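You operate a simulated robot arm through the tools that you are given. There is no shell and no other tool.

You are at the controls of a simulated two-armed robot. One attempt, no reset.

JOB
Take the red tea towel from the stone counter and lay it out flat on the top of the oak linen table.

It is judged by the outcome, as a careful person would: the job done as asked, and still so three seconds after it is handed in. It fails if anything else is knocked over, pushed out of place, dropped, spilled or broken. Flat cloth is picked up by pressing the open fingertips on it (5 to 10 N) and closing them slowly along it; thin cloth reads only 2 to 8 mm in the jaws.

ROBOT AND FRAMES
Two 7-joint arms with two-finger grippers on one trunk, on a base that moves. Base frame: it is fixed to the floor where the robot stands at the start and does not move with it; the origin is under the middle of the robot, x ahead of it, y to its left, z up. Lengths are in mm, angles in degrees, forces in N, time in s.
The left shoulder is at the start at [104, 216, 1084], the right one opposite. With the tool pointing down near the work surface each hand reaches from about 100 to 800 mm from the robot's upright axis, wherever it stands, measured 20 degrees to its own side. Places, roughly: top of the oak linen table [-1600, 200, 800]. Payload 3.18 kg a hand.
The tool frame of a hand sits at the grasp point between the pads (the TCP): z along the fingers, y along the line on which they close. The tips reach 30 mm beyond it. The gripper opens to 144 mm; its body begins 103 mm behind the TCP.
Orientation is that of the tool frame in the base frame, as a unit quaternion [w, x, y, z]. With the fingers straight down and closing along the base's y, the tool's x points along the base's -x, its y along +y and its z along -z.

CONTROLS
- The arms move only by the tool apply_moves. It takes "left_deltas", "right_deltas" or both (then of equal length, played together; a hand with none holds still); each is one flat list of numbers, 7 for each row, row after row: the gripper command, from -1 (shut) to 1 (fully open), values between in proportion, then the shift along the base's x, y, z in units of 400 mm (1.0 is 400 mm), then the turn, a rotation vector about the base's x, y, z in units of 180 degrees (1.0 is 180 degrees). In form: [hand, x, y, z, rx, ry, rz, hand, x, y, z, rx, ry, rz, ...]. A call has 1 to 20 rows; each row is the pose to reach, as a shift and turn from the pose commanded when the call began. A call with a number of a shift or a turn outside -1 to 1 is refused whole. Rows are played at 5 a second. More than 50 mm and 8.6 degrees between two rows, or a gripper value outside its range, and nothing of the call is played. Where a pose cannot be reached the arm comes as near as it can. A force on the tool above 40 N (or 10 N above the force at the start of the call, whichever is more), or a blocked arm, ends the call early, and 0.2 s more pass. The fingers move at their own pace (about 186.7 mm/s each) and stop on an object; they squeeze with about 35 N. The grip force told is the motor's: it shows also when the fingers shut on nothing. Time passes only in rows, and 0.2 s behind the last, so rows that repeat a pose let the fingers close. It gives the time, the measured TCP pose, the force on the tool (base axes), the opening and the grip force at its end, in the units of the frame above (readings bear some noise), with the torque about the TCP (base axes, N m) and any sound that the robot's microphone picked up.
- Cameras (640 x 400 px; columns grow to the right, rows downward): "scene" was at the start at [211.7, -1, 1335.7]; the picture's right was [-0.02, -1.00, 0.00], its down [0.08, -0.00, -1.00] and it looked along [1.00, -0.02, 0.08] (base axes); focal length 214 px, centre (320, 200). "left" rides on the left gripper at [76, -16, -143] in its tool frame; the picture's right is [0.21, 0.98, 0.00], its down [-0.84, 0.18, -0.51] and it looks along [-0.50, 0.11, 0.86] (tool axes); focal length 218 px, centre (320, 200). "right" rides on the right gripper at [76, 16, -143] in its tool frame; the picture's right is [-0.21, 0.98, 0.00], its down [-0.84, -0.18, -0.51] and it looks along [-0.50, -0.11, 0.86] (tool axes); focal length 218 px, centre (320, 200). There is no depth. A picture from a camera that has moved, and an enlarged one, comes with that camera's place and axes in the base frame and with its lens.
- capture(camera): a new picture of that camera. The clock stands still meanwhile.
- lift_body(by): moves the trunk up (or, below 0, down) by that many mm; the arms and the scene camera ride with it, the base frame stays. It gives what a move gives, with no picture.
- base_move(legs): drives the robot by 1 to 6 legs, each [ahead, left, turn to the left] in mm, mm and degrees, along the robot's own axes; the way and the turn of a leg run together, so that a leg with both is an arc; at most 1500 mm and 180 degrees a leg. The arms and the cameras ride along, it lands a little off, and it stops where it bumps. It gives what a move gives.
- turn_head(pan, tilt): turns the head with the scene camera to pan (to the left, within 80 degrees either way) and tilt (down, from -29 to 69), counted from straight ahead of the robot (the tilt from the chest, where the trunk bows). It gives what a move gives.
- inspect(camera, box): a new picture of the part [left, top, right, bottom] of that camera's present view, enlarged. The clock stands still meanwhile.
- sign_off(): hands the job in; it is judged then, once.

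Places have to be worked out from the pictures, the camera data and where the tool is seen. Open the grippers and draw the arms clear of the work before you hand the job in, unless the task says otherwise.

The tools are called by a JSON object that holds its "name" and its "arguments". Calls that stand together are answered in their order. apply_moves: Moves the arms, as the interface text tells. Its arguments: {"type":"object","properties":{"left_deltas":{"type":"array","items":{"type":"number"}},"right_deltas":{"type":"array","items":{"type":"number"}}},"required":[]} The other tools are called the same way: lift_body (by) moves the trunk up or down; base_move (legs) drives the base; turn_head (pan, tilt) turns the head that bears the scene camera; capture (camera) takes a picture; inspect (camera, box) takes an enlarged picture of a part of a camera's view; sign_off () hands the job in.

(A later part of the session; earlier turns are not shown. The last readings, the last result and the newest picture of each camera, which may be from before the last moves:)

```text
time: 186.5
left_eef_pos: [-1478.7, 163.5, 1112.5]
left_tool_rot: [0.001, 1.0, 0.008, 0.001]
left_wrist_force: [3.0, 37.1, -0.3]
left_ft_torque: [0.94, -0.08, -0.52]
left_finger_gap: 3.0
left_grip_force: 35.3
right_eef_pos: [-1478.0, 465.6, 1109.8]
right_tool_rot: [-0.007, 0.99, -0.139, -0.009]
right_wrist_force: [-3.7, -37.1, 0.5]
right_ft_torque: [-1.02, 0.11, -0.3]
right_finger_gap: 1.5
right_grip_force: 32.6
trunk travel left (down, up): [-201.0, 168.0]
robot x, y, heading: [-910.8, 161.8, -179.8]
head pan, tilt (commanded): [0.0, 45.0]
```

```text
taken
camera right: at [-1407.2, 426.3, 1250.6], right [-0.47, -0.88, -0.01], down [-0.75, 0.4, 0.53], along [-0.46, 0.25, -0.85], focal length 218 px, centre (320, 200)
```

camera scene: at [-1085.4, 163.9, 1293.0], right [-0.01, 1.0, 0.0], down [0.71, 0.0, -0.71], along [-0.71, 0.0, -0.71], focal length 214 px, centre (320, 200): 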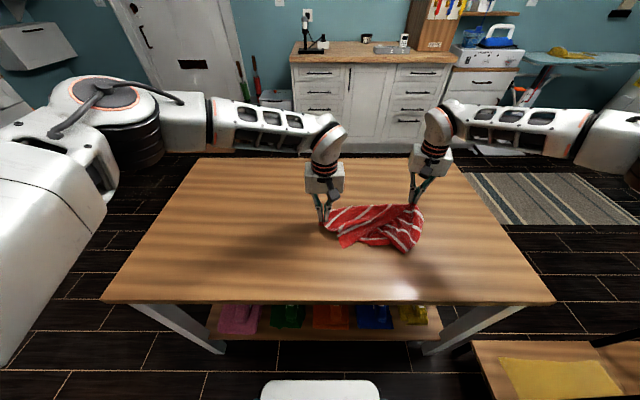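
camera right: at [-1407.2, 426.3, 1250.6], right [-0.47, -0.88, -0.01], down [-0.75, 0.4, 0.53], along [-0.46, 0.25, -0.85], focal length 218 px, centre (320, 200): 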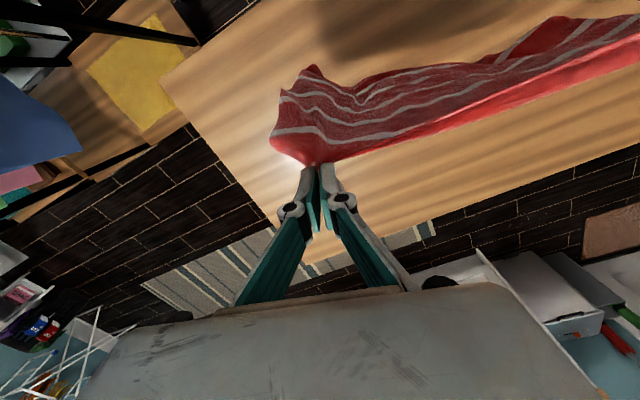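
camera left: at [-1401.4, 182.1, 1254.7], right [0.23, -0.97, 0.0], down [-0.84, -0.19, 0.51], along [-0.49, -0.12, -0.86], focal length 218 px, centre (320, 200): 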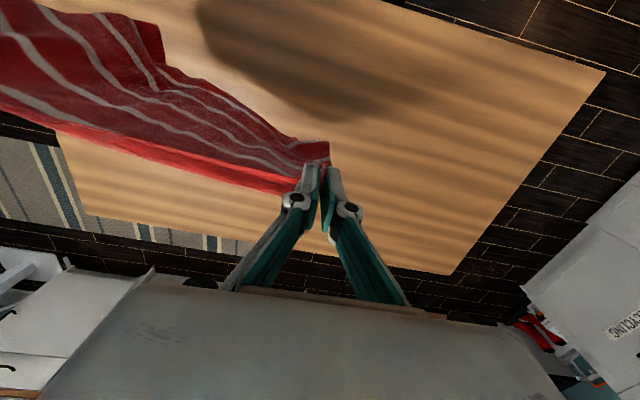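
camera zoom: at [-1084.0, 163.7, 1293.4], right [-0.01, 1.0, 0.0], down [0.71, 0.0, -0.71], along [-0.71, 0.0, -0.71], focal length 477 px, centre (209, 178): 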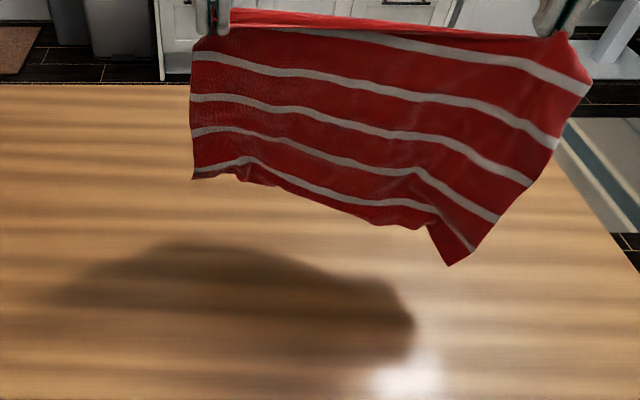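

The towel now hangs as a proper rectangle with all five stripes visible, but the tension is 37 N. I'll bring the hands together slightly to relax it.

{"name": "apply_moves", "arguments": {"left_deltas": [-1, 0, 0.015, 0, 0, 0, 0, -1, 0, 0.025, 0, 0, 0, 0], "right_deltas": [-1, 0, -0.015, 0, 0, 0, 0, -1, 0, -0.025, 0, 0, 0, 0]}}

{"name": "capture", "arguments": {"camera": "scene"}}

{"name": "inspect", "arguments": {"camera": "scene", "box": [290, 110, 470, 250]}}

```text
time: 187.1
left_eef_pos: [-1480.3, 171.5, 1110.9]
left_tool_rot: [0.002, 1.0, 0.013, 0.0]
left_wrist_force: [0.4, 11.3, -0.5]
left_ft_torque: [0.24, -0.03, -0.18]
left_finger_gap: 2.8
left_grip_force: 34.2
right_eef_pos: [-1480.1, 456.6, 1107.3]
right_tool_rot: [-0.009, 0.99, -0.141, -0.009]
right_wrist_force: [-0.7, -10.4, 0.4]
right_ft_torque: [-0.32, 0.02, -0.06]
right_finger_gap: 1.1
right_grip_force: 33.7
trunk travel left (down, up): [-201.0, 168.0]
robot x, y, heading: [-906.7, 165.8, -179.7]
head pan, tilt (commanded): [0.0, 45.0]
```

```text
taken
camera scene: at [-1084.0, 163.8, 1293.4], right [-0.01, 1.0, 0.0], down [0.71, 0.0, -0.71], along [-0.71, 0.0, -0.71], focal length 214 px, centre (320, 200)
```

scene: 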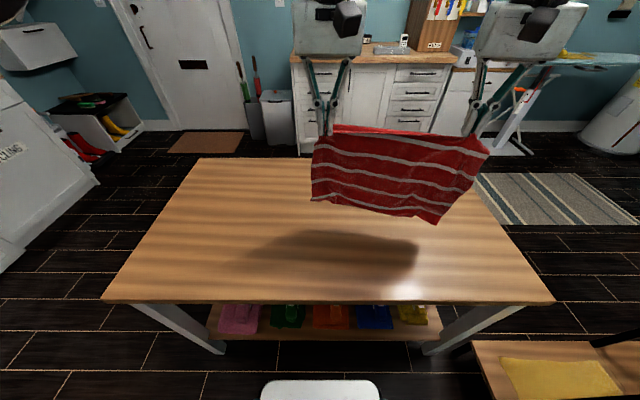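

```text
2.86 times, centred on (380, 180) of scene
camera zoom: at [-1084.0, 163.8, 1293.4], right [-0.01, 1.0, 0.0], down [0.71, 0.0, -0.71], along [-0.71, 0.0, -0.71], focal length 613 px, centre (149, 257)
```

zoom: 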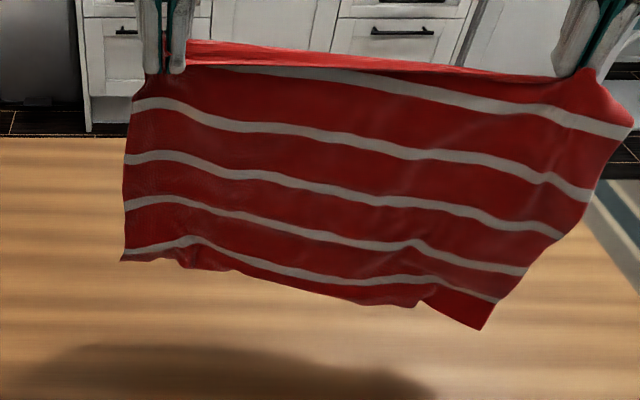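

Tension is down to 11 N at 285 mm spacing. I'll relax a few mm more and bring the hanging towel toward the near side of the table (and slightly left), ready to lay it down.

{"name": "apply_moves", "arguments": {"left_deltas": [-1, 0.03, -0.005, 0, 0, 0, 0, -1, 0.09, -0.025, 0, 0, 0, 0, -1, 0.16, -0.05, 0, 0, 0, 0, -1, 0.23, -0.07, 0, 0, 0, 0, -1, 0.3, -0.09, 0, 0, 0, 0, -1, 0.35, -0.1, 0, 0, 0, 0, -1, 0.35, -0.1, 0, 0, 0, 0, -1, 0.35, -0.1, 0, 0, 0, 0], "right_deltas": [-1, 0.03, -0.02, 0, 0, 0, 0, -1, 0.09, -0.042, 0, 0, 0, 0, -1, 0.16, -0.067, 0, 0, 0, 0, -1, 0.23, -0.088, 0, 0, 0, 0, -1, 0.3, -0.108, 0, 0, 0, 0, -1, 0.35, -0.118, 0, 0, 0, 0, -1, 0.35, -0.118, 0, 0, 0, 0, -1, 0.35, -0.118, 0, 0, 0, 0]}}

{"name": "capture", "arguments": {"camera": "scene"}}

{"name": "capture", "arguments": {"camera": "left"}}

```text
time: 188.9
left_eef_pos: [-1339.7, 133.7, 1111.8]
left_tool_rot: [0.002, 1.0, 0.011, 0.0]
left_wrist_force: [-0.3, 6.0, 1.4]
left_ft_torque: [0.0, -0.08, -0.1]
left_finger_gap: 3.7
left_grip_force: 40.5
right_eef_pos: [-1339.6, 406.7, 1108.5]
right_tool_rot: [-0.008, 0.99, -0.14, -0.009]
right_wrist_force: [-0.5, -5.9, 0.9]
right_ft_torque: [-0.15, -0.01, -0.07]
right_finger_gap: 0.6
right_grip_force: 34.2
trunk travel left (down, up): [-201.0, 168.0]
robot x, y, heading: [-908.2, 166.8, -179.8]
head pan, tilt (commanded): [0.0, 45.0]
```

```text
taken
camera scene: at [-1083.7, 163.8, 1293.5], right [-0.01, 1.0, 0.0], down [0.71, 0.0, -0.71], along [-0.71, 0.0, -0.71], focal length 214 px, centre (320, 200)
```

scene: 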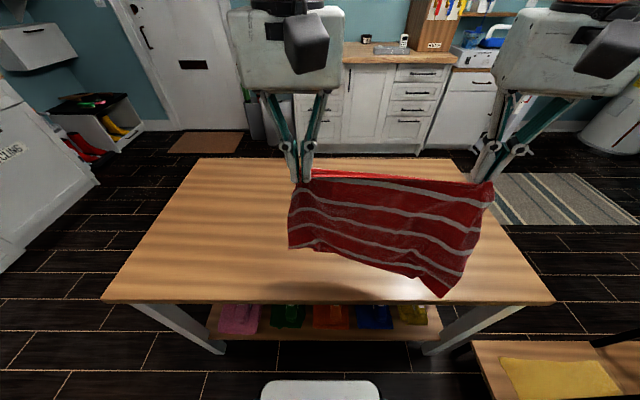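

```text
taken
camera left: at [-1261.9, 151.2, 1253.1], right [0.23, -0.97, 0.0], down [-0.84, -0.2, 0.51], along [-0.49, -0.12, -0.86], focal length 218 px, centre (320, 200)
```

left: 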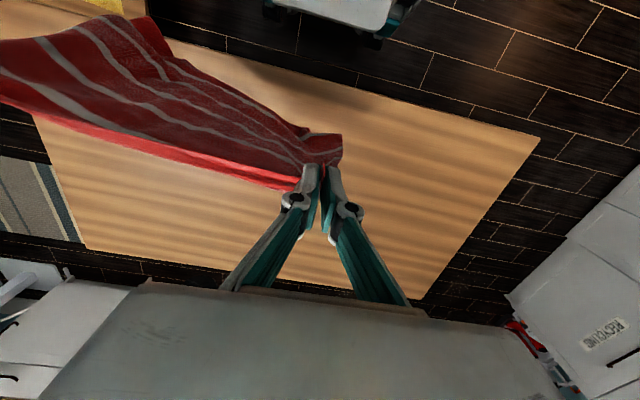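

The towel hangs well near the near edge. Now I'll lay it down: lower while drawing the hands away from me so it spreads flat from near to far.

{"name": "apply_moves", "arguments": {"left_deltas": [-1, -0.02, 0.004, -0.06, 0, 0, 0, -1, -0.06, 0.004, -0.13, 0, 0, 0, -1, -0.11, 0.004, -0.21, 0, 0, 0, -1, -0.17, 0.004, -0.29, 0, 0, 0, -1, -0.24, 0.004, -0.37, 0, 0, 0, -1, -0.31, 0.004, -0.45, 0, 0, 0, -1, -0.38, 0.004, -0.53, 0, 0, 0, -1, -0.45, 0.004, -0.6, 0, 0, 0, -1, -0.52, 0.004, -0.67, 0, 0, 0, -1, -0.58, 0.004, -0.72, 0, 0, 0], "right_deltas": [-1, -0.02, -0.004, -0.06, 0, 0, 0, -1, -0.06, -0.004, -0.13, 0, 0, 0, -1, -0.11, -0.004, -0.21, 0, 0, 0, -1, -0.17, -0.004, -0.29, 0, 0, 0, -1, -0.24, -0.004, -0.37, 0, 0, 0, -1, -0.31, -0.004, -0.45, 0, 0, 0, -1, -0.38, -0.004, -0.53, 0, 0, 0, -1, -0.45, -0.004, -0.6, 0, 0, 0, -1, -0.52, -0.004, -0.67, 0, 0, 0, -1, -0.58, -0.004, -0.72, 0, 0, 0]}}

{"name": "capture", "arguments": {"camera": "scene"}}

{"name": "inspect", "arguments": {"camera": "scene", "box": [260, 150, 460, 300]}}

```text
time: 191.1
left_eef_pos: [-1572.7, 132.1, 821.1]
left_tool_rot: [0.002, 1.0, 0.01, 0.001]
left_wrist_force: [-0.2, 5.0, -1.4]
left_ft_torque: [0.09, -0.07, -0.09]
left_finger_gap: 4.7
left_grip_force: 36.0
right_eef_pos: [-1572.5, 407.7, 818.6]
right_tool_rot: [-0.008, 0.99, -0.139, -0.01]
right_wrist_force: [-0.5, -5.4, -0.3]
right_ft_torque: [-0.14, 0.01, -0.03]
right_finger_gap: 1.1
right_grip_force: 34.5
trunk travel left (down, up): [-201.0, 168.0]
robot x, y, heading: [-911.3, 165.8, -179.5]
head pan, tilt (commanded): [0.0, 45.0]
```

```text
taken
camera scene: at [-1084.9, 163.9, 1293.1], right [-0.01, 1.0, 0.0], down [0.71, 0.0, -0.71], along [-0.71, 0.0, -0.71], focal length 214 px, centre (320, 200)
```

scene: 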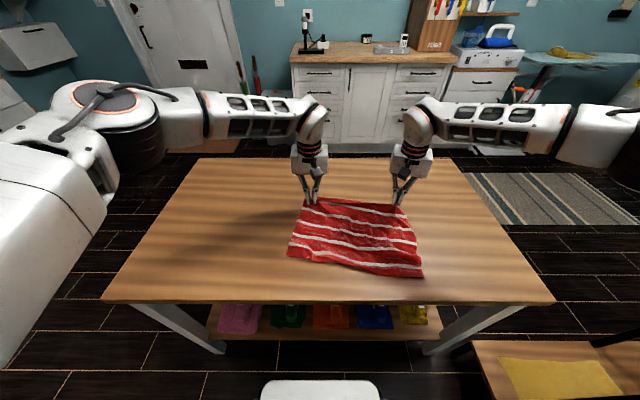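

```text
2.67 times, centred on (360, 225) of scene
camera zoom: at [-1084.9, 163.9, 1293.1], right [-0.01, 1.0, 0.0], down [0.71, 0.0, -0.71], along [-0.71, 0.0, -0.71], focal length 572 px, centre (213, 133)
```

zoom: 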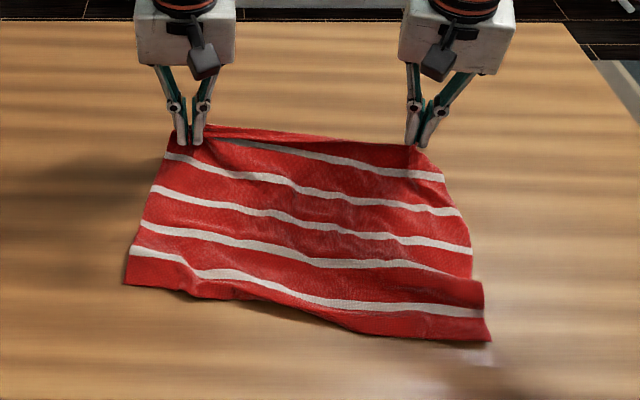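

It's nearly flat already. There's a small pleat near the right side, so I'll draw the right hand about 30 mm farther, relax the spacing and lower both hands to the table.

{"name": "apply_moves", "arguments": {"left_deltas": [-1, -0.01, 0.004, -0.01, 0, 0, 0, -1, -0.02, 0.008, -0.02, 0, 0, 0, -1, -0.03, 0.01, -0.035, 0, 0, 0, -1, -0.03, 0.012, -0.05, 0, 0, 0, -1, -0.03, 0.012, -0.06, 0, 0, 0], "right_deltas": [-1, -0.03, -0.004, -0.01, 0, 0, 0, -1, -0.06, -0.008, -0.02, 0, 0, 0, -1, -0.08, -0.008, -0.035, 0, 0, 0, -1, -0.09, -0.008, -0.045, 0, 0, 0, -1, -0.09, -0.008, -0.055, 0, 0, 0]}}

{"name": "inspect", "arguments": {"camera": "scene", "box": [260, 150, 460, 300]}}

```text
time: 192.3
left_eef_pos: [-1583.9, 139.3, 797.2]
left_tool_rot: [0.001, 1.0, 0.011, 0.0]
left_wrist_force: [0.5, 1.0, -0.9]
left_ft_torque: [-0.11, 0.02, 0.0]
left_finger_gap: 6.3
left_grip_force: 40.2
right_eef_pos: [-1607.9, 403.2, 797.9]
right_tool_rot: [-0.008, 0.99, -0.14, -0.009]
right_wrist_force: [-0.1, 0.0, 1.5]
right_ft_torque: [0.0, 0.02, 0.0]
right_finger_gap: 0.2
right_grip_force: 31.7
trunk travel left (down, up): [-201.0, 168.0]
robot x, y, heading: [-905.7, 163.5, -180.0]
head pan, tilt (commanded): [0.0, 45.0]
```

```text
2.67 times, centred on (360, 225) of scene
camera zoom: at [-1084.0, 164.0, 1293.4], right [-0.01, 1.0, 0.0], down [0.71, 0.0, -0.71], along [-0.71, 0.0, -0.71], focal length 572 px, centre (213, 133)
```

zoom: 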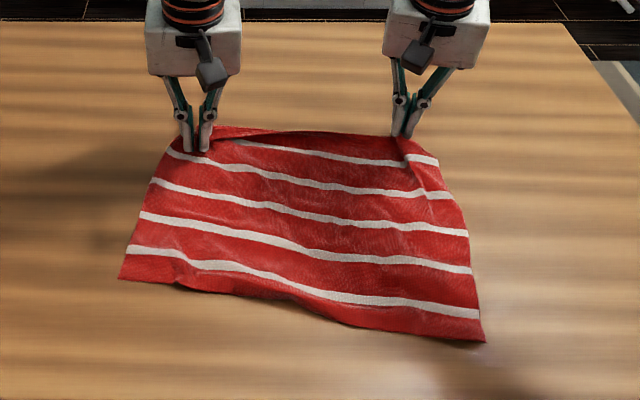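

The pleat is gone and the towel lies nearly flat. I'll release both hands gently and lift straight up.

{"name": "apply_moves", "arguments": {"left_deltas": [-0.9, 0, 0, 0, 0, 0, 0, -0.8, 0, 0, 0, 0, 0, 0, -0.65, 0, 0, 0, 0, 0, 0, -0.5, 0, 0, 0.005, 0, 0, 0, -0.5, 0, 0, 0.05, 0, 0, 0, -0.5, 0, 0, 0.13, 0, 0, 0, -0.5, 0, 0, 0.22, 0, 0, 0, -0.5, 0.05, -0.05, 0.3, 0, 0, 0, -0.5, 0.1, -0.12, 0.35, 0, 0, 0], "right_deltas": [-0.9, 0, 0, 0, 0, 0, 0, -0.8, 0, 0, 0, 0, 0, 0, -0.65, 0, 0, 0, 0, 0, 0, -0.5, 0, 0, 0.005, 0, 0, 0, -0.5, 0, 0, 0.05, 0, 0, 0, -0.5, 0, 0, 0.13, 0, 0, 0, -0.5, 0, 0, 0.22, 0, 0, 0, -0.5, 0.05, 0.05, 0.3, 0, 0, 0, -0.5, 0.1, 0.12, 0.35, 0, 0, 0]}}

{"name": "capture", "arguments": {"camera": "scene"}}

{"name": "inspect", "arguments": {"camera": "scene", "box": [260, 150, 460, 300]}}

{"name": "capture", "arguments": {"camera": "left"}}

{"name": "capture", "arguments": {"camera": "right"}}

```text
time: 194.3
left_eef_pos: [-1540.9, 90.7, 940.6]
left_tool_rot: [0.002, 1.0, 0.011, -0.002]
left_wrist_force: [1.2, -0.8, 0.4]
left_ft_torque: [0.01, 0.03, 0.05]
left_finger_gap: 36.0
left_grip_force: 0.0
right_eef_pos: [-1566.8, 450.6, 940.6]
right_tool_rot: [-0.008, 0.99, -0.139, -0.01]
right_wrist_force: [0.2, -0.1, 0.2]
right_ft_torque: [0.01, 0.04, -0.01]
right_finger_gap: 36.1
right_grip_force: 0.0
trunk travel left (down, up): [-201.0, 168.0]
robot x, y, heading: [-905.9, 163.9, -179.9]
head pan, tilt (commanded): [0.0, 45.0]
```

```text
taken
camera scene: at [-1082.6, 163.6, 1293.8], right [-0.01, 1.0, 0.0], down [0.71, 0.0, -0.71], along [-0.71, 0.0, -0.71], focal length 214 px, centre (320, 200)
```

scene: 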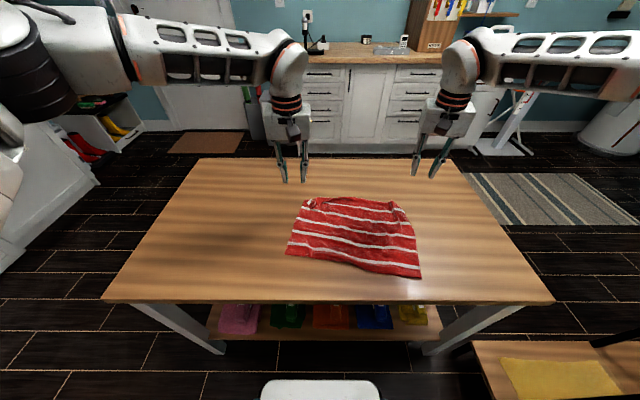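

```text
2.67 times, centred on (360, 225) of scene
camera zoom: at [-1082.6, 163.6, 1293.8], right [-0.01, 1.0, 0.0], down [0.71, 0.0, -0.71], along [-0.71, 0.0, -0.71], focal length 572 px, centre (213, 133)
```

zoom: 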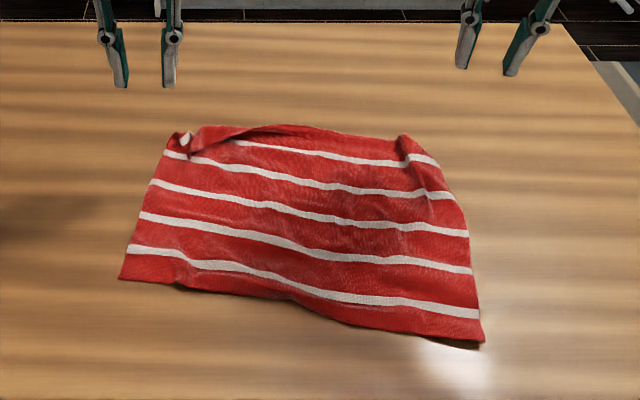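

```text
taken
camera left: at [-1463.2, 108.9, 1083.4], right [0.23, -0.97, 0.0], down [-0.84, -0.2, 0.51], along [-0.5, -0.12, -0.86], focal length 218 px, centre (320, 200)
```

left: 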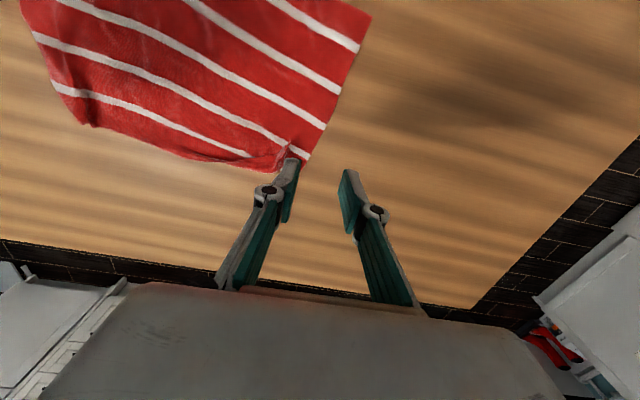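

```text
taken
camera right: at [-1495.2, 410.6, 1081.7], right [-0.47, -0.88, -0.01], down [-0.75, 0.4, 0.53], along [-0.46, 0.26, -0.85], focal length 218 px, centre (320, 200)
```

right: 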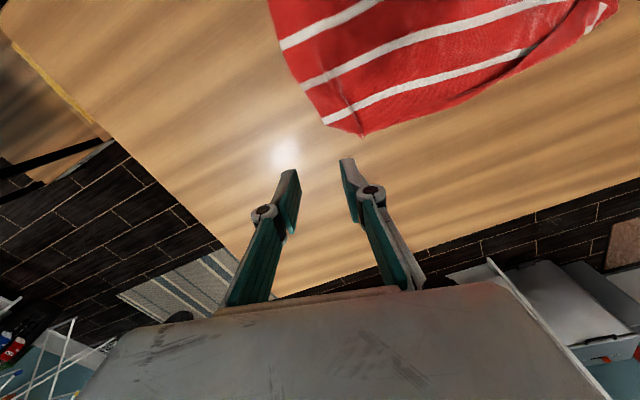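

Nearly there. The far-left corner (R) has a small fold and the far-right corner (Q) a pucker. I'll zoom in on both.

{"name": "inspect", "arguments": {"camera": "scene", "box": [290, 185, 370, 235]}}

{"name": "inspect", "arguments": {"camera": "scene", "box": [360, 185, 440, 235]}}

{"name": "inspect", "arguments": {"camera": "left", "box": [200, 80, 360, 190]}}

{"name": "inspect", "arguments": {"camera": "right", "box": [280, 30, 440, 150]}}

```text
8.00 times, centred on (330, 210) of scene
camera zoom: at [-1082.6, 163.6, 1293.8], right [-0.01, 1.0, 0.0], down [0.71, 0.0, -0.71], along [-0.71, 0.0, -0.71], focal length 1716 px, centre (240, 120)
```

zoom: 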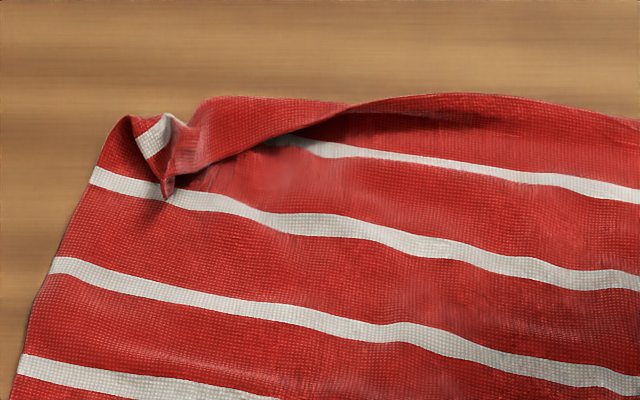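

```text
8.00 times, centred on (400, 210) of scene
camera zoom: at [-1082.6, 163.6, 1293.8], right [-0.01, 1.0, 0.0], down [0.71, 0.0, -0.71], along [-0.71, 0.0, -0.71], focal length 1716 px, centre (-320, 120)
```

zoom: 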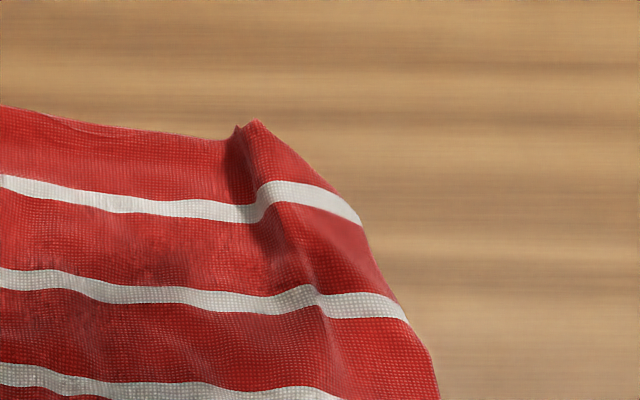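

```text
3.64 times, centred on (280, 135) of left
camera zoom: at [-1463.2, 108.9, 1083.4], right [0.23, -0.97, 0.0], down [-0.84, -0.2, 0.51], along [-0.5, -0.12, -0.86], focal length 794 px, centre (466, 436)
```

zoom: 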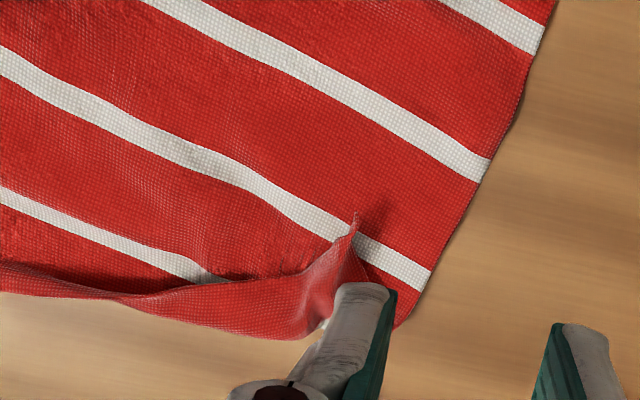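

```text
3.33 times, centred on (360, 90) of right
camera zoom: at [-1495.2, 410.6, 1081.7], right [-0.47, -0.88, -0.01], down [-0.75, 0.4, 0.53], along [-0.46, 0.26, -0.85], focal length 728 px, centre (187, 567)
```

zoom: 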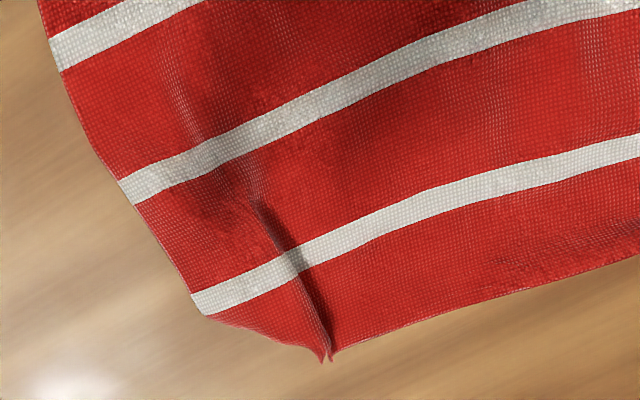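

The far-left corner R is folded over on top (its true spot is near (-1673,123)), and Q needs a small outward tug. I'll creep the base 50 mm closer so the left hand can reach that far.

{"name": "base_move", "arguments": {"legs": [[50, 0, 0]]}}

{"name": "capture", "arguments": {"camera": "scene"}}

{"name": "inspect", "arguments": {"camera": "left", "box": [200, 30, 360, 150]}}

```text
time: 195.2
left_eef_pos: [-1590.9, 90.4, 938.6]
left_tool_rot: [0.002, 1.0, 0.011, 0.002]
left_wrist_force: [0.1, -0.6, -0.2]
left_ft_torque: [0.03, -0.03, -0.01]
left_finger_gap: 36.1
left_grip_force: 0.1
right_eef_pos: [-1616.6, 448.2, 940.2]
right_tool_rot: [-0.008, 0.99, -0.139, -0.01]
right_wrist_force: [0.1, 0.4, -1.2]
right_ft_torque: [0.0, -0.02, -0.02]
right_finger_gap: 36.1
right_grip_force: 0.0
trunk travel left (down, up): [-201.0, 168.0]
robot x, y, heading: [-953.3, 162.9, -179.7]
head pan, tilt (commanded): [0.0, 45.0]
```

```text
taken
camera scene: at [-1133.5, 163.5, 1293.3], right [-0.01, 1.0, 0.0], down [0.71, 0.0, -0.71], along [-0.71, 0.0, -0.71], focal length 214 px, centre (320, 200)
```

scene: 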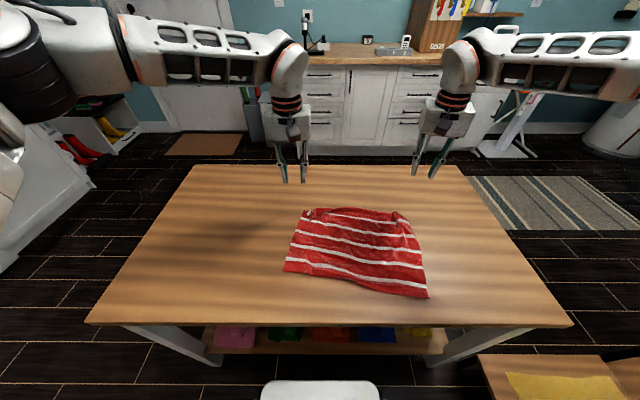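

```text
3.33 times, centred on (280, 90) of left
camera zoom: at [-1513.9, 108.7, 1081.4], right [0.23, -0.97, 0.0], down [-0.84, -0.2, 0.51], along [-0.49, -0.12, -0.86], focal length 728 px, centre (453, 567)
```

zoom: 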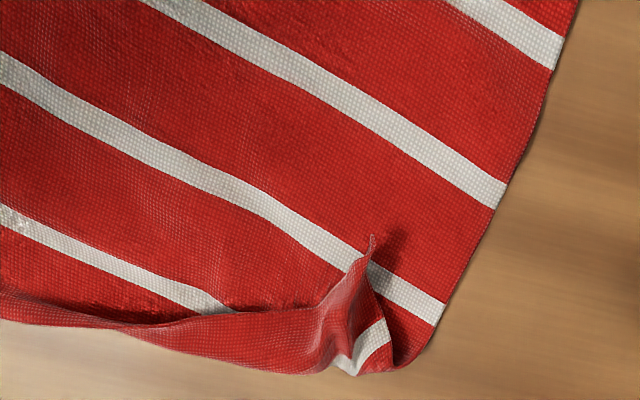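

R's tip stands up at about (-1551,131). I'll straddle it with the left fingers and pinch it without pressing the layer below.

{"name": "apply_moves", "arguments": {"left_deltas": [-0.4, 0.03, 0.05, -0.08, 0, 0, 0, -0.4, 0.065, 0.104, -0.17, 0, 0, 0, -0.4, 0.065, 0.104, -0.25, 0, 0, 0, -0.4, 0.065, 0.104, -0.31, 0, 0, 0, -0.4, 0.065, 0.104, -0.335, 0, 0, 0]}}

{"name": "inspect", "arguments": {"camera": "left", "box": [200, 80, 440, 230]}}

{"name": "inspect", "arguments": {"camera": "scene", "box": [280, 180, 360, 240]}}

```text
time: 196.4
left_eef_pos: [-1563.9, 132.3, 804.8]
left_tool_rot: [0.002, 1.0, 0.011, 0.0]
left_wrist_force: [-0.1, -0.8, -0.8]
left_ft_torque: [0.0, -0.02, -0.04]
left_finger_gap: 43.4
left_grip_force: 0.1
right_eef_pos: [-1615.9, 449.7, 939.8]
right_tool_rot: [-0.008, 0.99, -0.138, -0.009]
right_wrist_force: [0.2, 1.0, -0.9]
right_ft_torque: [-0.02, 0.01, 0.01]
right_finger_gap: 36.0
right_grip_force: 0.0
trunk travel left (down, up): [-201.0, 168.0]
robot x, y, heading: [-952.6, 167.7, -179.8]
head pan, tilt (commanded): [0.0, 45.0]
```

```text
2.67 times, centred on (320, 155) of left
camera zoom: at [-1486.3, 150.5, 947.5], right [0.23, -0.97, 0.0], down [-0.84, -0.2, 0.51], along [-0.49, -0.12, -0.86], focal length 582 px, centre (320, 320)
```

zoom: 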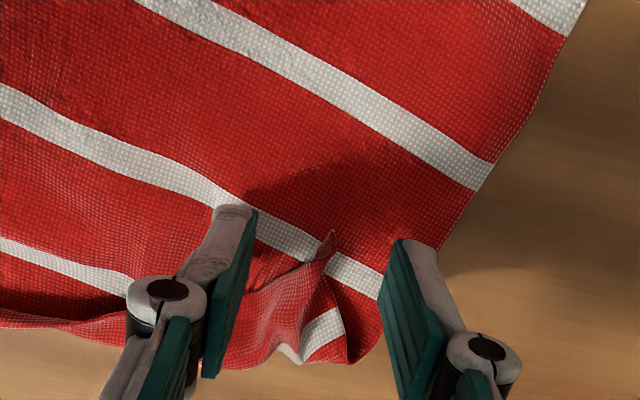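

```text
6.67 times, centred on (320, 210) of scene
camera zoom: at [-1132.4, 163.4, 1293.4], right [-0.01, 1.0, 0.0], down [0.71, 0.0, -0.71], along [-0.71, 0.0, -0.71], focal length 1430 px, centre (320, 133)
```

zoom: 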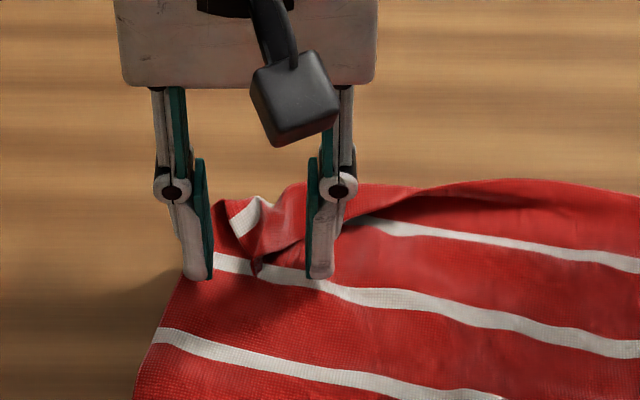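

The flap is between the fingers; I'll move 18 mm farther in for a deeper bite and close.

{"name": "apply_moves", "arguments": {"left_deltas": [-0.4, -0.025, 0, 0, 0, 0, 0, -0.4, -0.045, 0, 0, 0, 0, 0, -0.5, -0.045, 0, -0.005, 0, 0, 0, -0.6, -0.045, 0, -0.008, 0, 0, 0, -0.7, -0.045, 0, -0.008, 0, 0, 0, -0.8, -0.045, 0, -0.008, 0, 0, 0, -0.9, -0.045, 0, -0.008, 0, 0, 0, -1, -0.045, 0, -0.008, 0, 0, 0, -1, -0.045, 0, -0.008, 0, 0, 0]}}

{"name": "inspect", "arguments": {"camera": "left", "box": [200, 80, 440, 230]}}

{"name": "inspect", "arguments": {"camera": "scene", "box": [280, 180, 360, 240]}}

```text
time: 198.4
left_eef_pos: [-1582.3, 132.0, 800.9]
left_tool_rot: [0.003, 1.0, 0.011, 0.001]
left_wrist_force: [0.3, -0.5, 2.0]
left_ft_torque: [0.13, 0.06, 0.03]
left_finger_gap: 0.1
left_grip_force: 30.9
right_eef_pos: [-1617.1, 448.5, 940.3]
right_tool_rot: [-0.008, 0.99, -0.139, -0.009]
right_wrist_force: [0.2, 0.1, -0.8]
right_ft_torque: [0.01, -0.01, 0.02]
right_finger_gap: 35.8
right_grip_force: 0.0
trunk travel left (down, up): [-201.0, 168.0]
robot x, y, heading: [-952.4, 159.5, -179.7]
head pan, tilt (commanded): [0.0, 45.0]
```

```text
2.67 times, centred on (320, 155) of left
camera zoom: at [-1504.3, 150.0, 944.4], right [0.23, -0.97, 0.0], down [-0.84, -0.2, 0.51], along [-0.49, -0.12, -0.86], focal length 582 px, centre (320, 320)
```

zoom: 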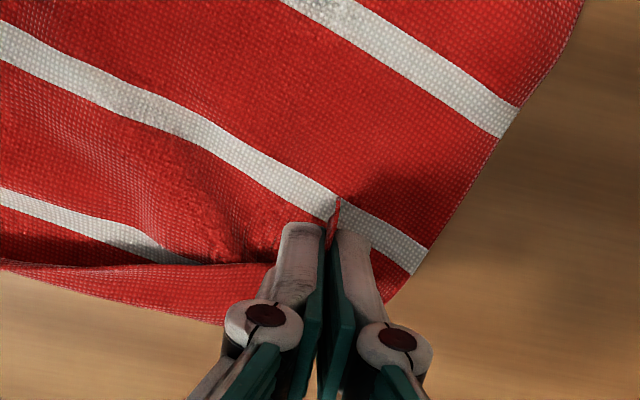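

```text
6.67 times, centred on (320, 210) of scene
camera zoom: at [-1132.2, 163.4, 1293.5], right [-0.01, 1.0, 0.0], down [0.71, 0.0, -0.71], along [-0.71, 0.0, -0.71], focal length 1430 px, centre (320, 133)
```

zoom: 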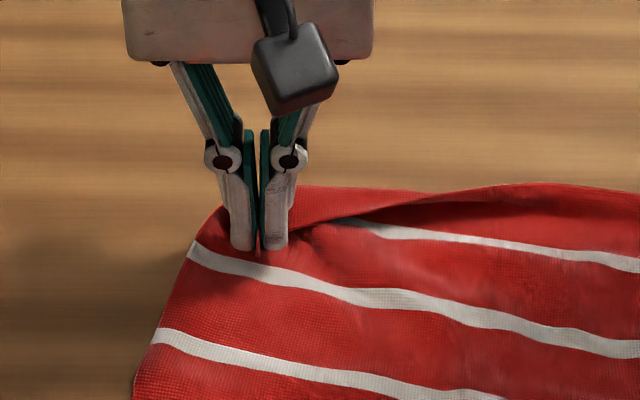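

The R tip is pinched. I'll lift it and flip it over to the far left.

{"name": "apply_moves", "arguments": {"left_deltas": [-1, 0, 0, 0.04, 0, 0, 0, -1, -0.02, 0, 0.1, 0, 0, 0, -1, -0.06, 0, 0.13, 0, 0, 0, -1, -0.11, -0.005, 0.13, 0, 0, 0, -1, -0.15, -0.01, 0.12, 0, 0, 0, -1, -0.18, -0.015, 0.09, 0, 0, 0]}}

{"name": "capture", "arguments": {"camera": "left"}}

{"name": "inspect", "arguments": {"camera": "scene", "box": [270, 170, 370, 245]}}

```text
time: 199.8
left_eef_pos: [-1656.1, 128.0, 837.2]
left_tool_rot: [0.003, 1.0, 0.01, 0.0]
left_wrist_force: [-0.5, -0.7, 1.7]
left_ft_torque: [0.05, -0.04, -0.02]
left_finger_gap: 4.3
left_grip_force: 44.3
right_eef_pos: [-1616.5, 449.2, 940.3]
right_tool_rot: [-0.009, 0.99, -0.139, -0.009]
right_wrist_force: [-1.2, 0.1, 0.1]
right_ft_torque: [0.0, -0.02, -0.01]
right_finger_gap: 36.3
right_grip_force: 0.0
trunk travel left (down, up): [-201.0, 168.0]
robot x, y, heading: [-956.0, 164.1, -179.7]
head pan, tilt (commanded): [0.0, 45.0]
```

```text
taken
camera left: at [-1578.8, 145.1, 980.0], right [0.23, -0.97, 0.0], down [-0.84, -0.19, 0.51], along [-0.49, -0.12, -0.86], focal length 218 px, centre (320, 200)
```

left: 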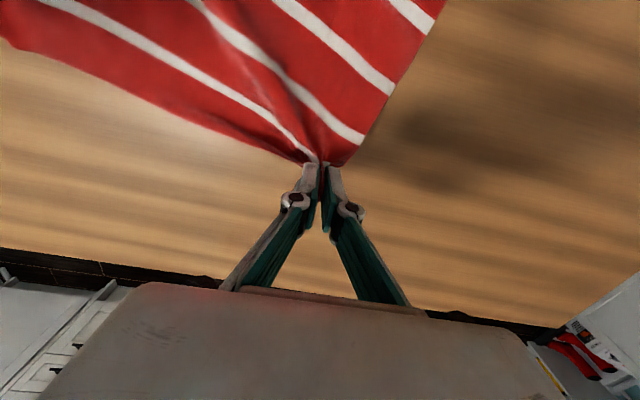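

```text
5.33 times, centred on (320, 208) of scene
camera zoom: at [-1132.8, 163.6, 1293.3], right [-0.01, 1.0, 0.0], down [0.71, 0.0, -0.71], along [-0.71, 0.0, -0.71], focal length 1144 px, centre (320, 160)
```

zoom: 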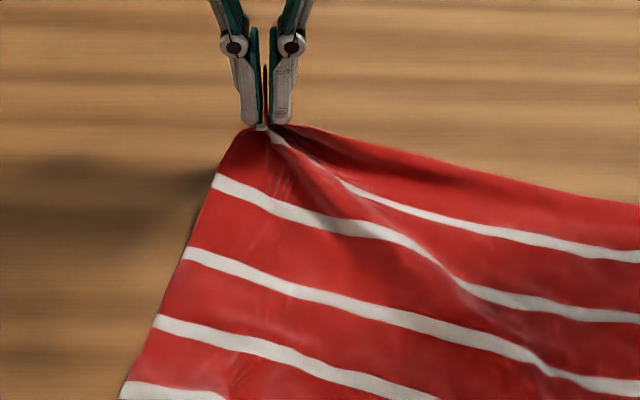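

The flap has unfolded. I'll pull slightly more outward, lower to the table and release.

{"name": "apply_moves", "arguments": {"left_deltas": [-1, -0.02, -0.02, -0.03, 0, 0, 0, -1, -0.03, -0.035, -0.06, 0, 0, 0, -1, -0.03, -0.035, -0.095, 0, 0, 0, -0.9, -0.03, -0.035, -0.1, 0, 0, 0, -0.75, -0.03, -0.035, -0.1, 0, 0, 0, -0.55, -0.03, -0.035, -0.1, 0, 0, 0, -0.4, -0.03, -0.035, -0.08, 0, 0, 0, -0.4, -0.03, -0.035, 0, 0, 0, 0, -0.4, 0, -0.06, 0.1, 0, 0, 0, -0.4, 0.05, -0.1, 0.2, 0, 0, 0]}}

{"name": "capture", "arguments": {"camera": "left"}}

{"name": "inspect", "arguments": {"camera": "scene", "box": [270, 170, 370, 245]}}

{"name": "inspect", "arguments": {"camera": "scene", "box": [260, 160, 460, 310]}}

```text
time: 202.0
left_eef_pos: [-1635.2, 84.9, 919.3]
left_tool_rot: [0.002, 1.0, 0.01, 0.0]
left_wrist_force: [-0.2, 0.2, 0.0]
left_ft_torque: [0.04, -0.01, 0.03]
left_finger_gap: 43.0
left_grip_force: 0.0
right_eef_pos: [-1616.1, 448.6, 940.6]
right_tool_rot: [-0.007, 0.99, -0.139, -0.011]
right_wrist_force: [0.4, -0.5, 0.8]
right_ft_torque: [-0.01, 0.06, 0.02]
right_finger_gap: 35.9
right_grip_force: 0.0
trunk travel left (down, up): [-201.0, 168.0]
robot x, y, heading: [-953.8, 164.3, -179.7]
head pan, tilt (commanded): [0.0, 45.0]
```

```text
taken
camera left: at [-1557.2, 101.9, 1061.6], right [0.23, -0.97, 0.0], down [-0.84, -0.2, 0.51], along [-0.49, -0.12, -0.86], focal length 218 px, centre (320, 200)
```

left: 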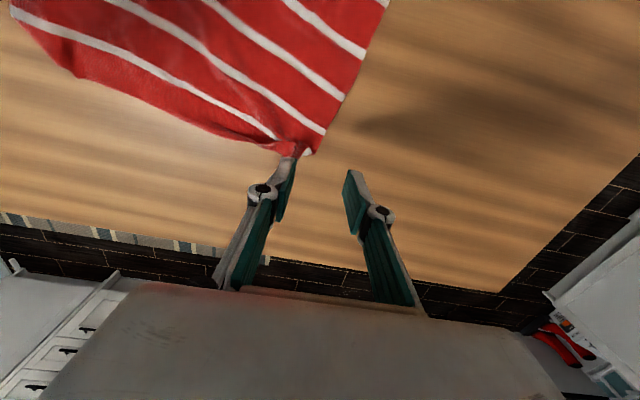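

```text
5.33 times, centred on (320, 208) of scene
camera zoom: at [-1131.0, 163.0, 1293.9], right [-0.01, 1.0, 0.0], down [0.71, 0.0, -0.71], along [-0.71, 0.0, -0.71], focal length 1144 px, centre (320, 160)
```

zoom: 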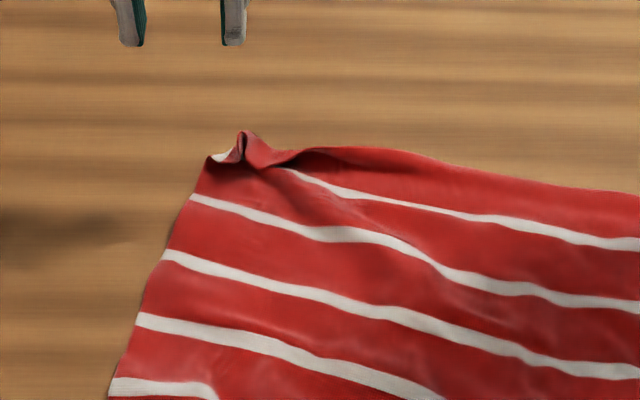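

```text
2.67 times, centred on (360, 235) of scene
camera zoom: at [-1131.0, 163.0, 1293.9], right [-0.01, 1.0, 0.0], down [0.71, 0.0, -0.71], along [-0.71, 0.0, -0.71], focal length 572 px, centre (213, 107)
```

zoom: 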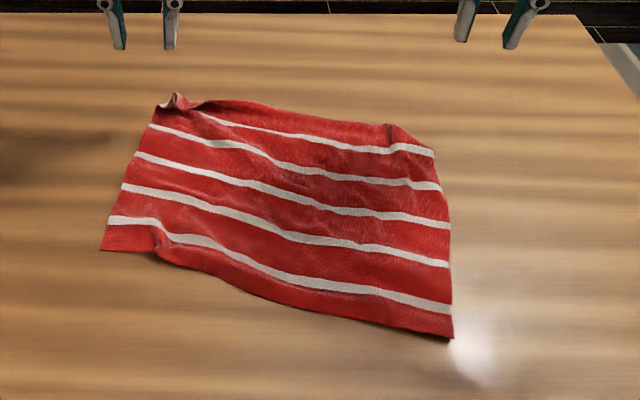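

All five stripes run clean across now. A small curl remains at R and a pucker at Q. I'll look closely at R from the left camera.

{"name": "inspect", "arguments": {"camera": "left", "box": [220, 80, 360, 180]}}

{"name": "inspect", "arguments": {"camera": "scene", "box": [300, 180, 348, 215]}}

```text
4.00 times, centred on (290, 130) of left
camera zoom: at [-1557.2, 101.9, 1061.6], right [0.23, -0.97, 0.0], down [-0.84, -0.2, 0.51], along [-0.49, -0.12, -0.86], focal length 873 px, centre (440, 480)
```

zoom: 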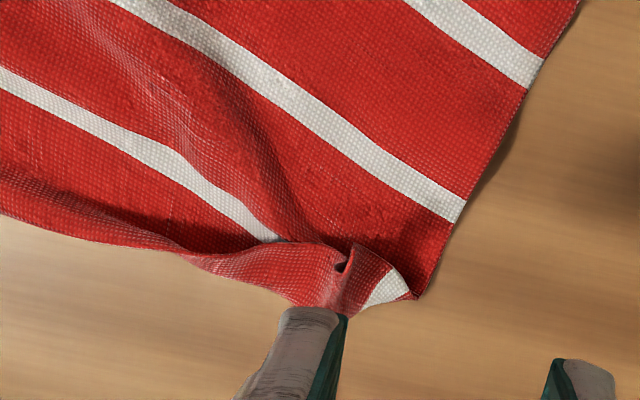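

```text
11.43 times, centred on (324, 198) of scene
camera zoom: at [-1131.0, 163.0, 1293.9], right [-0.01, 1.0, 0.0], down [0.71, 0.0, -0.71], along [-0.71, 0.0, -0.71], focal length 2451 px, centre (274, 229)
```

zoom: 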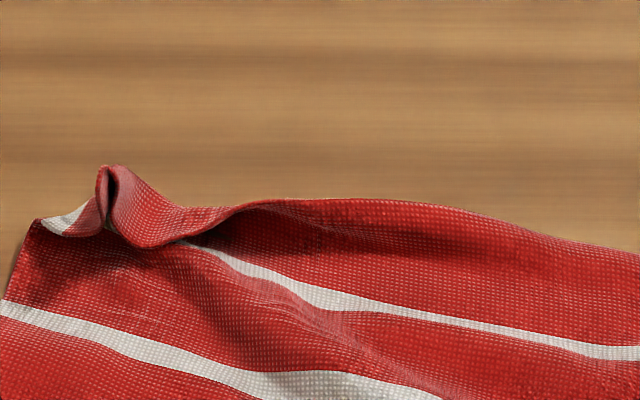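

A narrow strip of hem is folded over near R with a little ridge standing at about (-1650,111). I'll pinch that ridge and flip it outward.

{"name": "apply_moves", "arguments": {"left_deltas": [-0.5, -0.01, 0.03, -0.08, 0, 0, 0, -0.55, -0.02, 0.065, -0.16, 0, 0, 0, -0.55, -0.02, 0.065, -0.23, 0, 0, 0, -0.55, -0.02, 0.065, -0.28, 0, 0, 0]}}

{"name": "inspect", "arguments": {"camera": "left", "box": [200, 80, 440, 230]}}

{"name": "inspect", "arguments": {"camera": "scene", "box": [290, 170, 354, 215]}}

```text
time: 203.0
left_eef_pos: [-1641.6, 110.5, 805.9]
left_tool_rot: [0.001, 1.0, 0.011, 0.0]
left_wrist_force: [-0.3, 0.0, -0.3]
left_ft_torque: [0.01, -0.01, -0.03]
left_finger_gap: 32.4
left_grip_force: 0.0
right_eef_pos: [-1616.0, 449.5, 939.6]
right_tool_rot: [-0.008, 0.99, -0.139, -0.009]
right_wrist_force: [0.0, -0.4, 0.1]
right_ft_torque: [-0.02, -0.03, -0.04]
right_finger_gap: 35.8
right_grip_force: 0.1
trunk travel left (down, up): [-201.0, 168.0]
robot x, y, heading: [-956.8, 162.4, -179.6]
head pan, tilt (commanded): [0.0, 45.0]
```

```text
2.67 times, centred on (320, 155) of left
camera zoom: at [-1563.7, 129.4, 948.5], right [0.23, -0.97, 0.0], down [-0.84, -0.2, 0.51], along [-0.49, -0.12, -0.86], focal length 582 px, centre (320, 320)
```

zoom: 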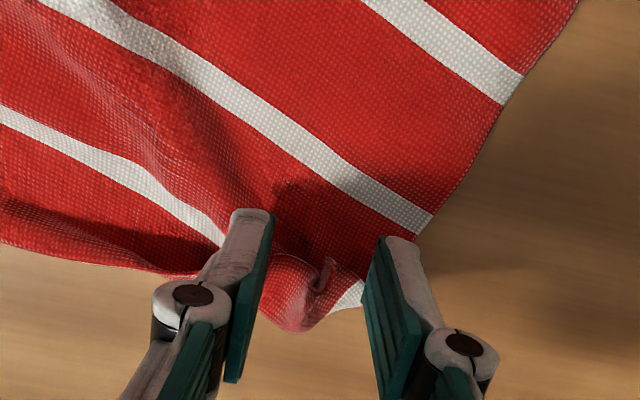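

```text
8.89 times, centred on (322, 192) of scene
camera zoom: at [-1132.7, 163.6, 1293.4], right [-0.01, 1.0, 0.0], down [0.71, 0.0, -0.71], along [-0.71, 0.0, -0.71], focal length 1906 px, centre (302, 267)
```

zoom: 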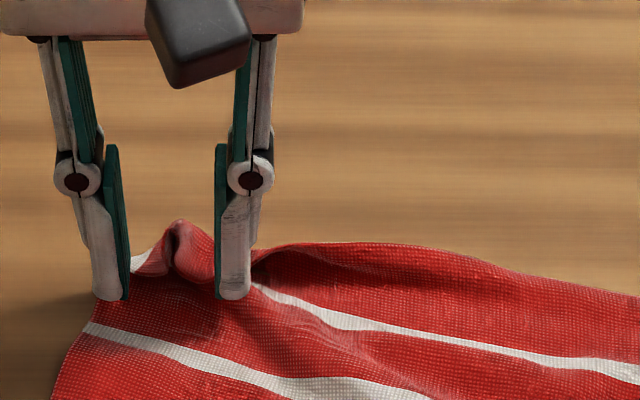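

{"name": "apply_moves", "arguments": {"left_deltas": [-0.55, -0.02, 0, -0.005, 0, 0, 0, -0.55, -0.03, 0, -0.012, 0, 0, 0, -0.65, -0.03, 0, -0.015, 0, 0, 0, -0.75, -0.03, 0, -0.015, 0, 0, 0, -0.85, -0.03, 0, -0.015, 0, 0, 0, -0.95, -0.03, 0, -0.015, 0, 0, 0, -1, -0.03, 0, -0.015, 0, 0, 0, -1, -0.03, 0, -0.015, 0, 0, 0]}}

{"name": "inspect", "arguments": {"camera": "left", "box": [200, 80, 440, 230]}}

```text
time: 204.8
left_eef_pos: [-1653.4, 112.3, 800.4]
left_tool_rot: [0.002, 1.0, 0.01, 0.0]
left_wrist_force: [-0.2, -0.5, 0.2]
left_ft_torque: [0.05, 0.04, -0.04]
left_finger_gap: 5.1
left_grip_force: 28.5
right_eef_pos: [-1616.8, 450.3, 939.7]
right_tool_rot: [-0.009, 0.99, -0.139, -0.009]
right_wrist_force: [-0.2, -0.4, -0.6]
right_ft_torque: [0.01, 0.03, 0.03]
right_finger_gap: 35.9
right_grip_force: 0.2
trunk travel left (down, up): [-201.0, 168.0]
robot x, y, heading: [-953.8, 163.8, -179.7]
head pan, tilt (commanded): [0.0, 45.0]
```

```text
2.67 times, centred on (320, 155) of left
camera zoom: at [-1576.5, 130.0, 942.7], right [0.23, -0.97, 0.0], down [-0.84, -0.2, 0.51], along [-0.49, -0.12, -0.86], focal length 582 px, centre (320, 320)
```

zoom: 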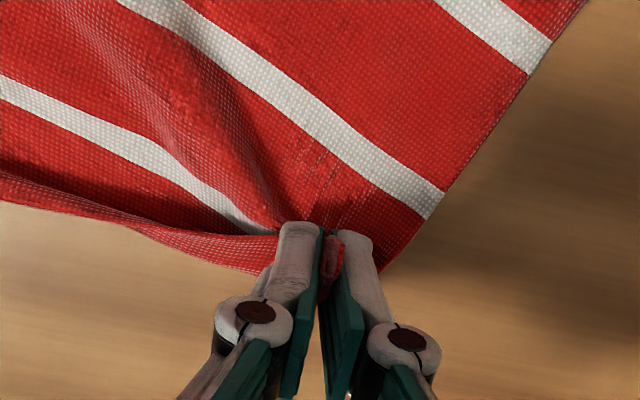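

Gripped (5.1 mm). Flipping outward: lift, move far-left, lower, release.

{"name": "apply_moves", "arguments": {"left_deltas": [-1, 0, 0, 0.05, 0, 0, 0, -1, -0.02, -0.01, 0.1, 0, 0, 0, -1, -0.05, -0.02, 0.11, 0, 0, 0, -1, -0.07, -0.03, 0.08, 0, 0, 0, -1, -0.075, -0.035, 0.04, 0, 0, 0, -1, -0.075, -0.035, 0.01, 0, 0, 0]}}

{"name": "inspect", "arguments": {"camera": "left", "box": [200, 80, 440, 230]}}

{"name": "inspect", "arguments": {"camera": "scene", "box": [280, 160, 360, 220]}}

```text
time: 206.2
left_eef_pos: [-1684.0, 98.8, 802.8]
left_tool_rot: [0.002, 1.0, 0.01, 0.001]
left_wrist_force: [0.4, 0.8, 1.6]
left_ft_torque: [0.03, -0.06, 0.03]
left_finger_gap: 0.7
left_grip_force: 25.4
right_eef_pos: [-1616.9, 449.3, 938.9]
right_tool_rot: [-0.009, 0.99, -0.138, -0.009]
right_wrist_force: [0.5, 0.3, 0.1]
right_ft_torque: [-0.03, 0.02, 0.02]
right_finger_gap: 35.9
right_grip_force: 0.1
trunk travel left (down, up): [-201.0, 168.0]
robot x, y, heading: [-953.2, 161.5, -179.5]
head pan, tilt (commanded): [0.0, 45.0]
```

```text
2.67 times, centred on (320, 155) of left
camera zoom: at [-1606.8, 116.3, 946.6], right [0.23, -0.97, 0.0], down [-0.84, -0.2, 0.51], along [-0.49, -0.12, -0.86], focal length 582 px, centre (320, 320)
```

zoom: 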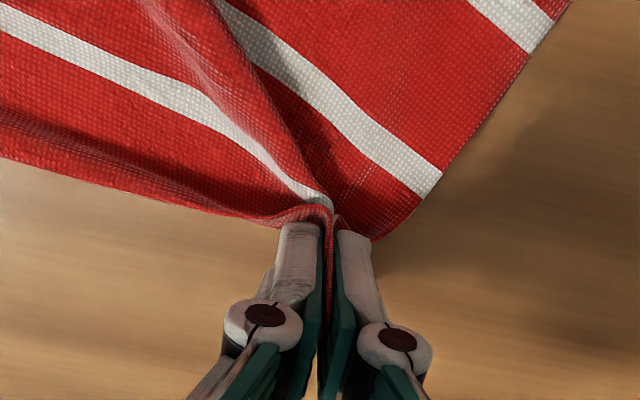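

```text
6.67 times, centred on (320, 190) of scene
camera zoom: at [-1132.3, 163.5, 1293.5], right [-0.01, 1.0, 0.0], down [0.71, 0.0, -0.71], along [-0.71, 0.0, -0.71], focal length 1430 px, centre (320, 267)
```

zoom: 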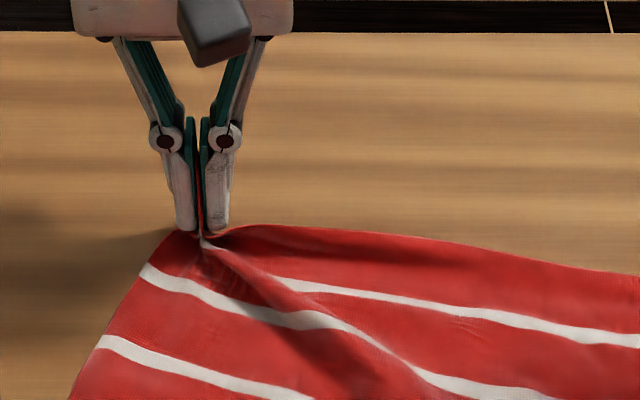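

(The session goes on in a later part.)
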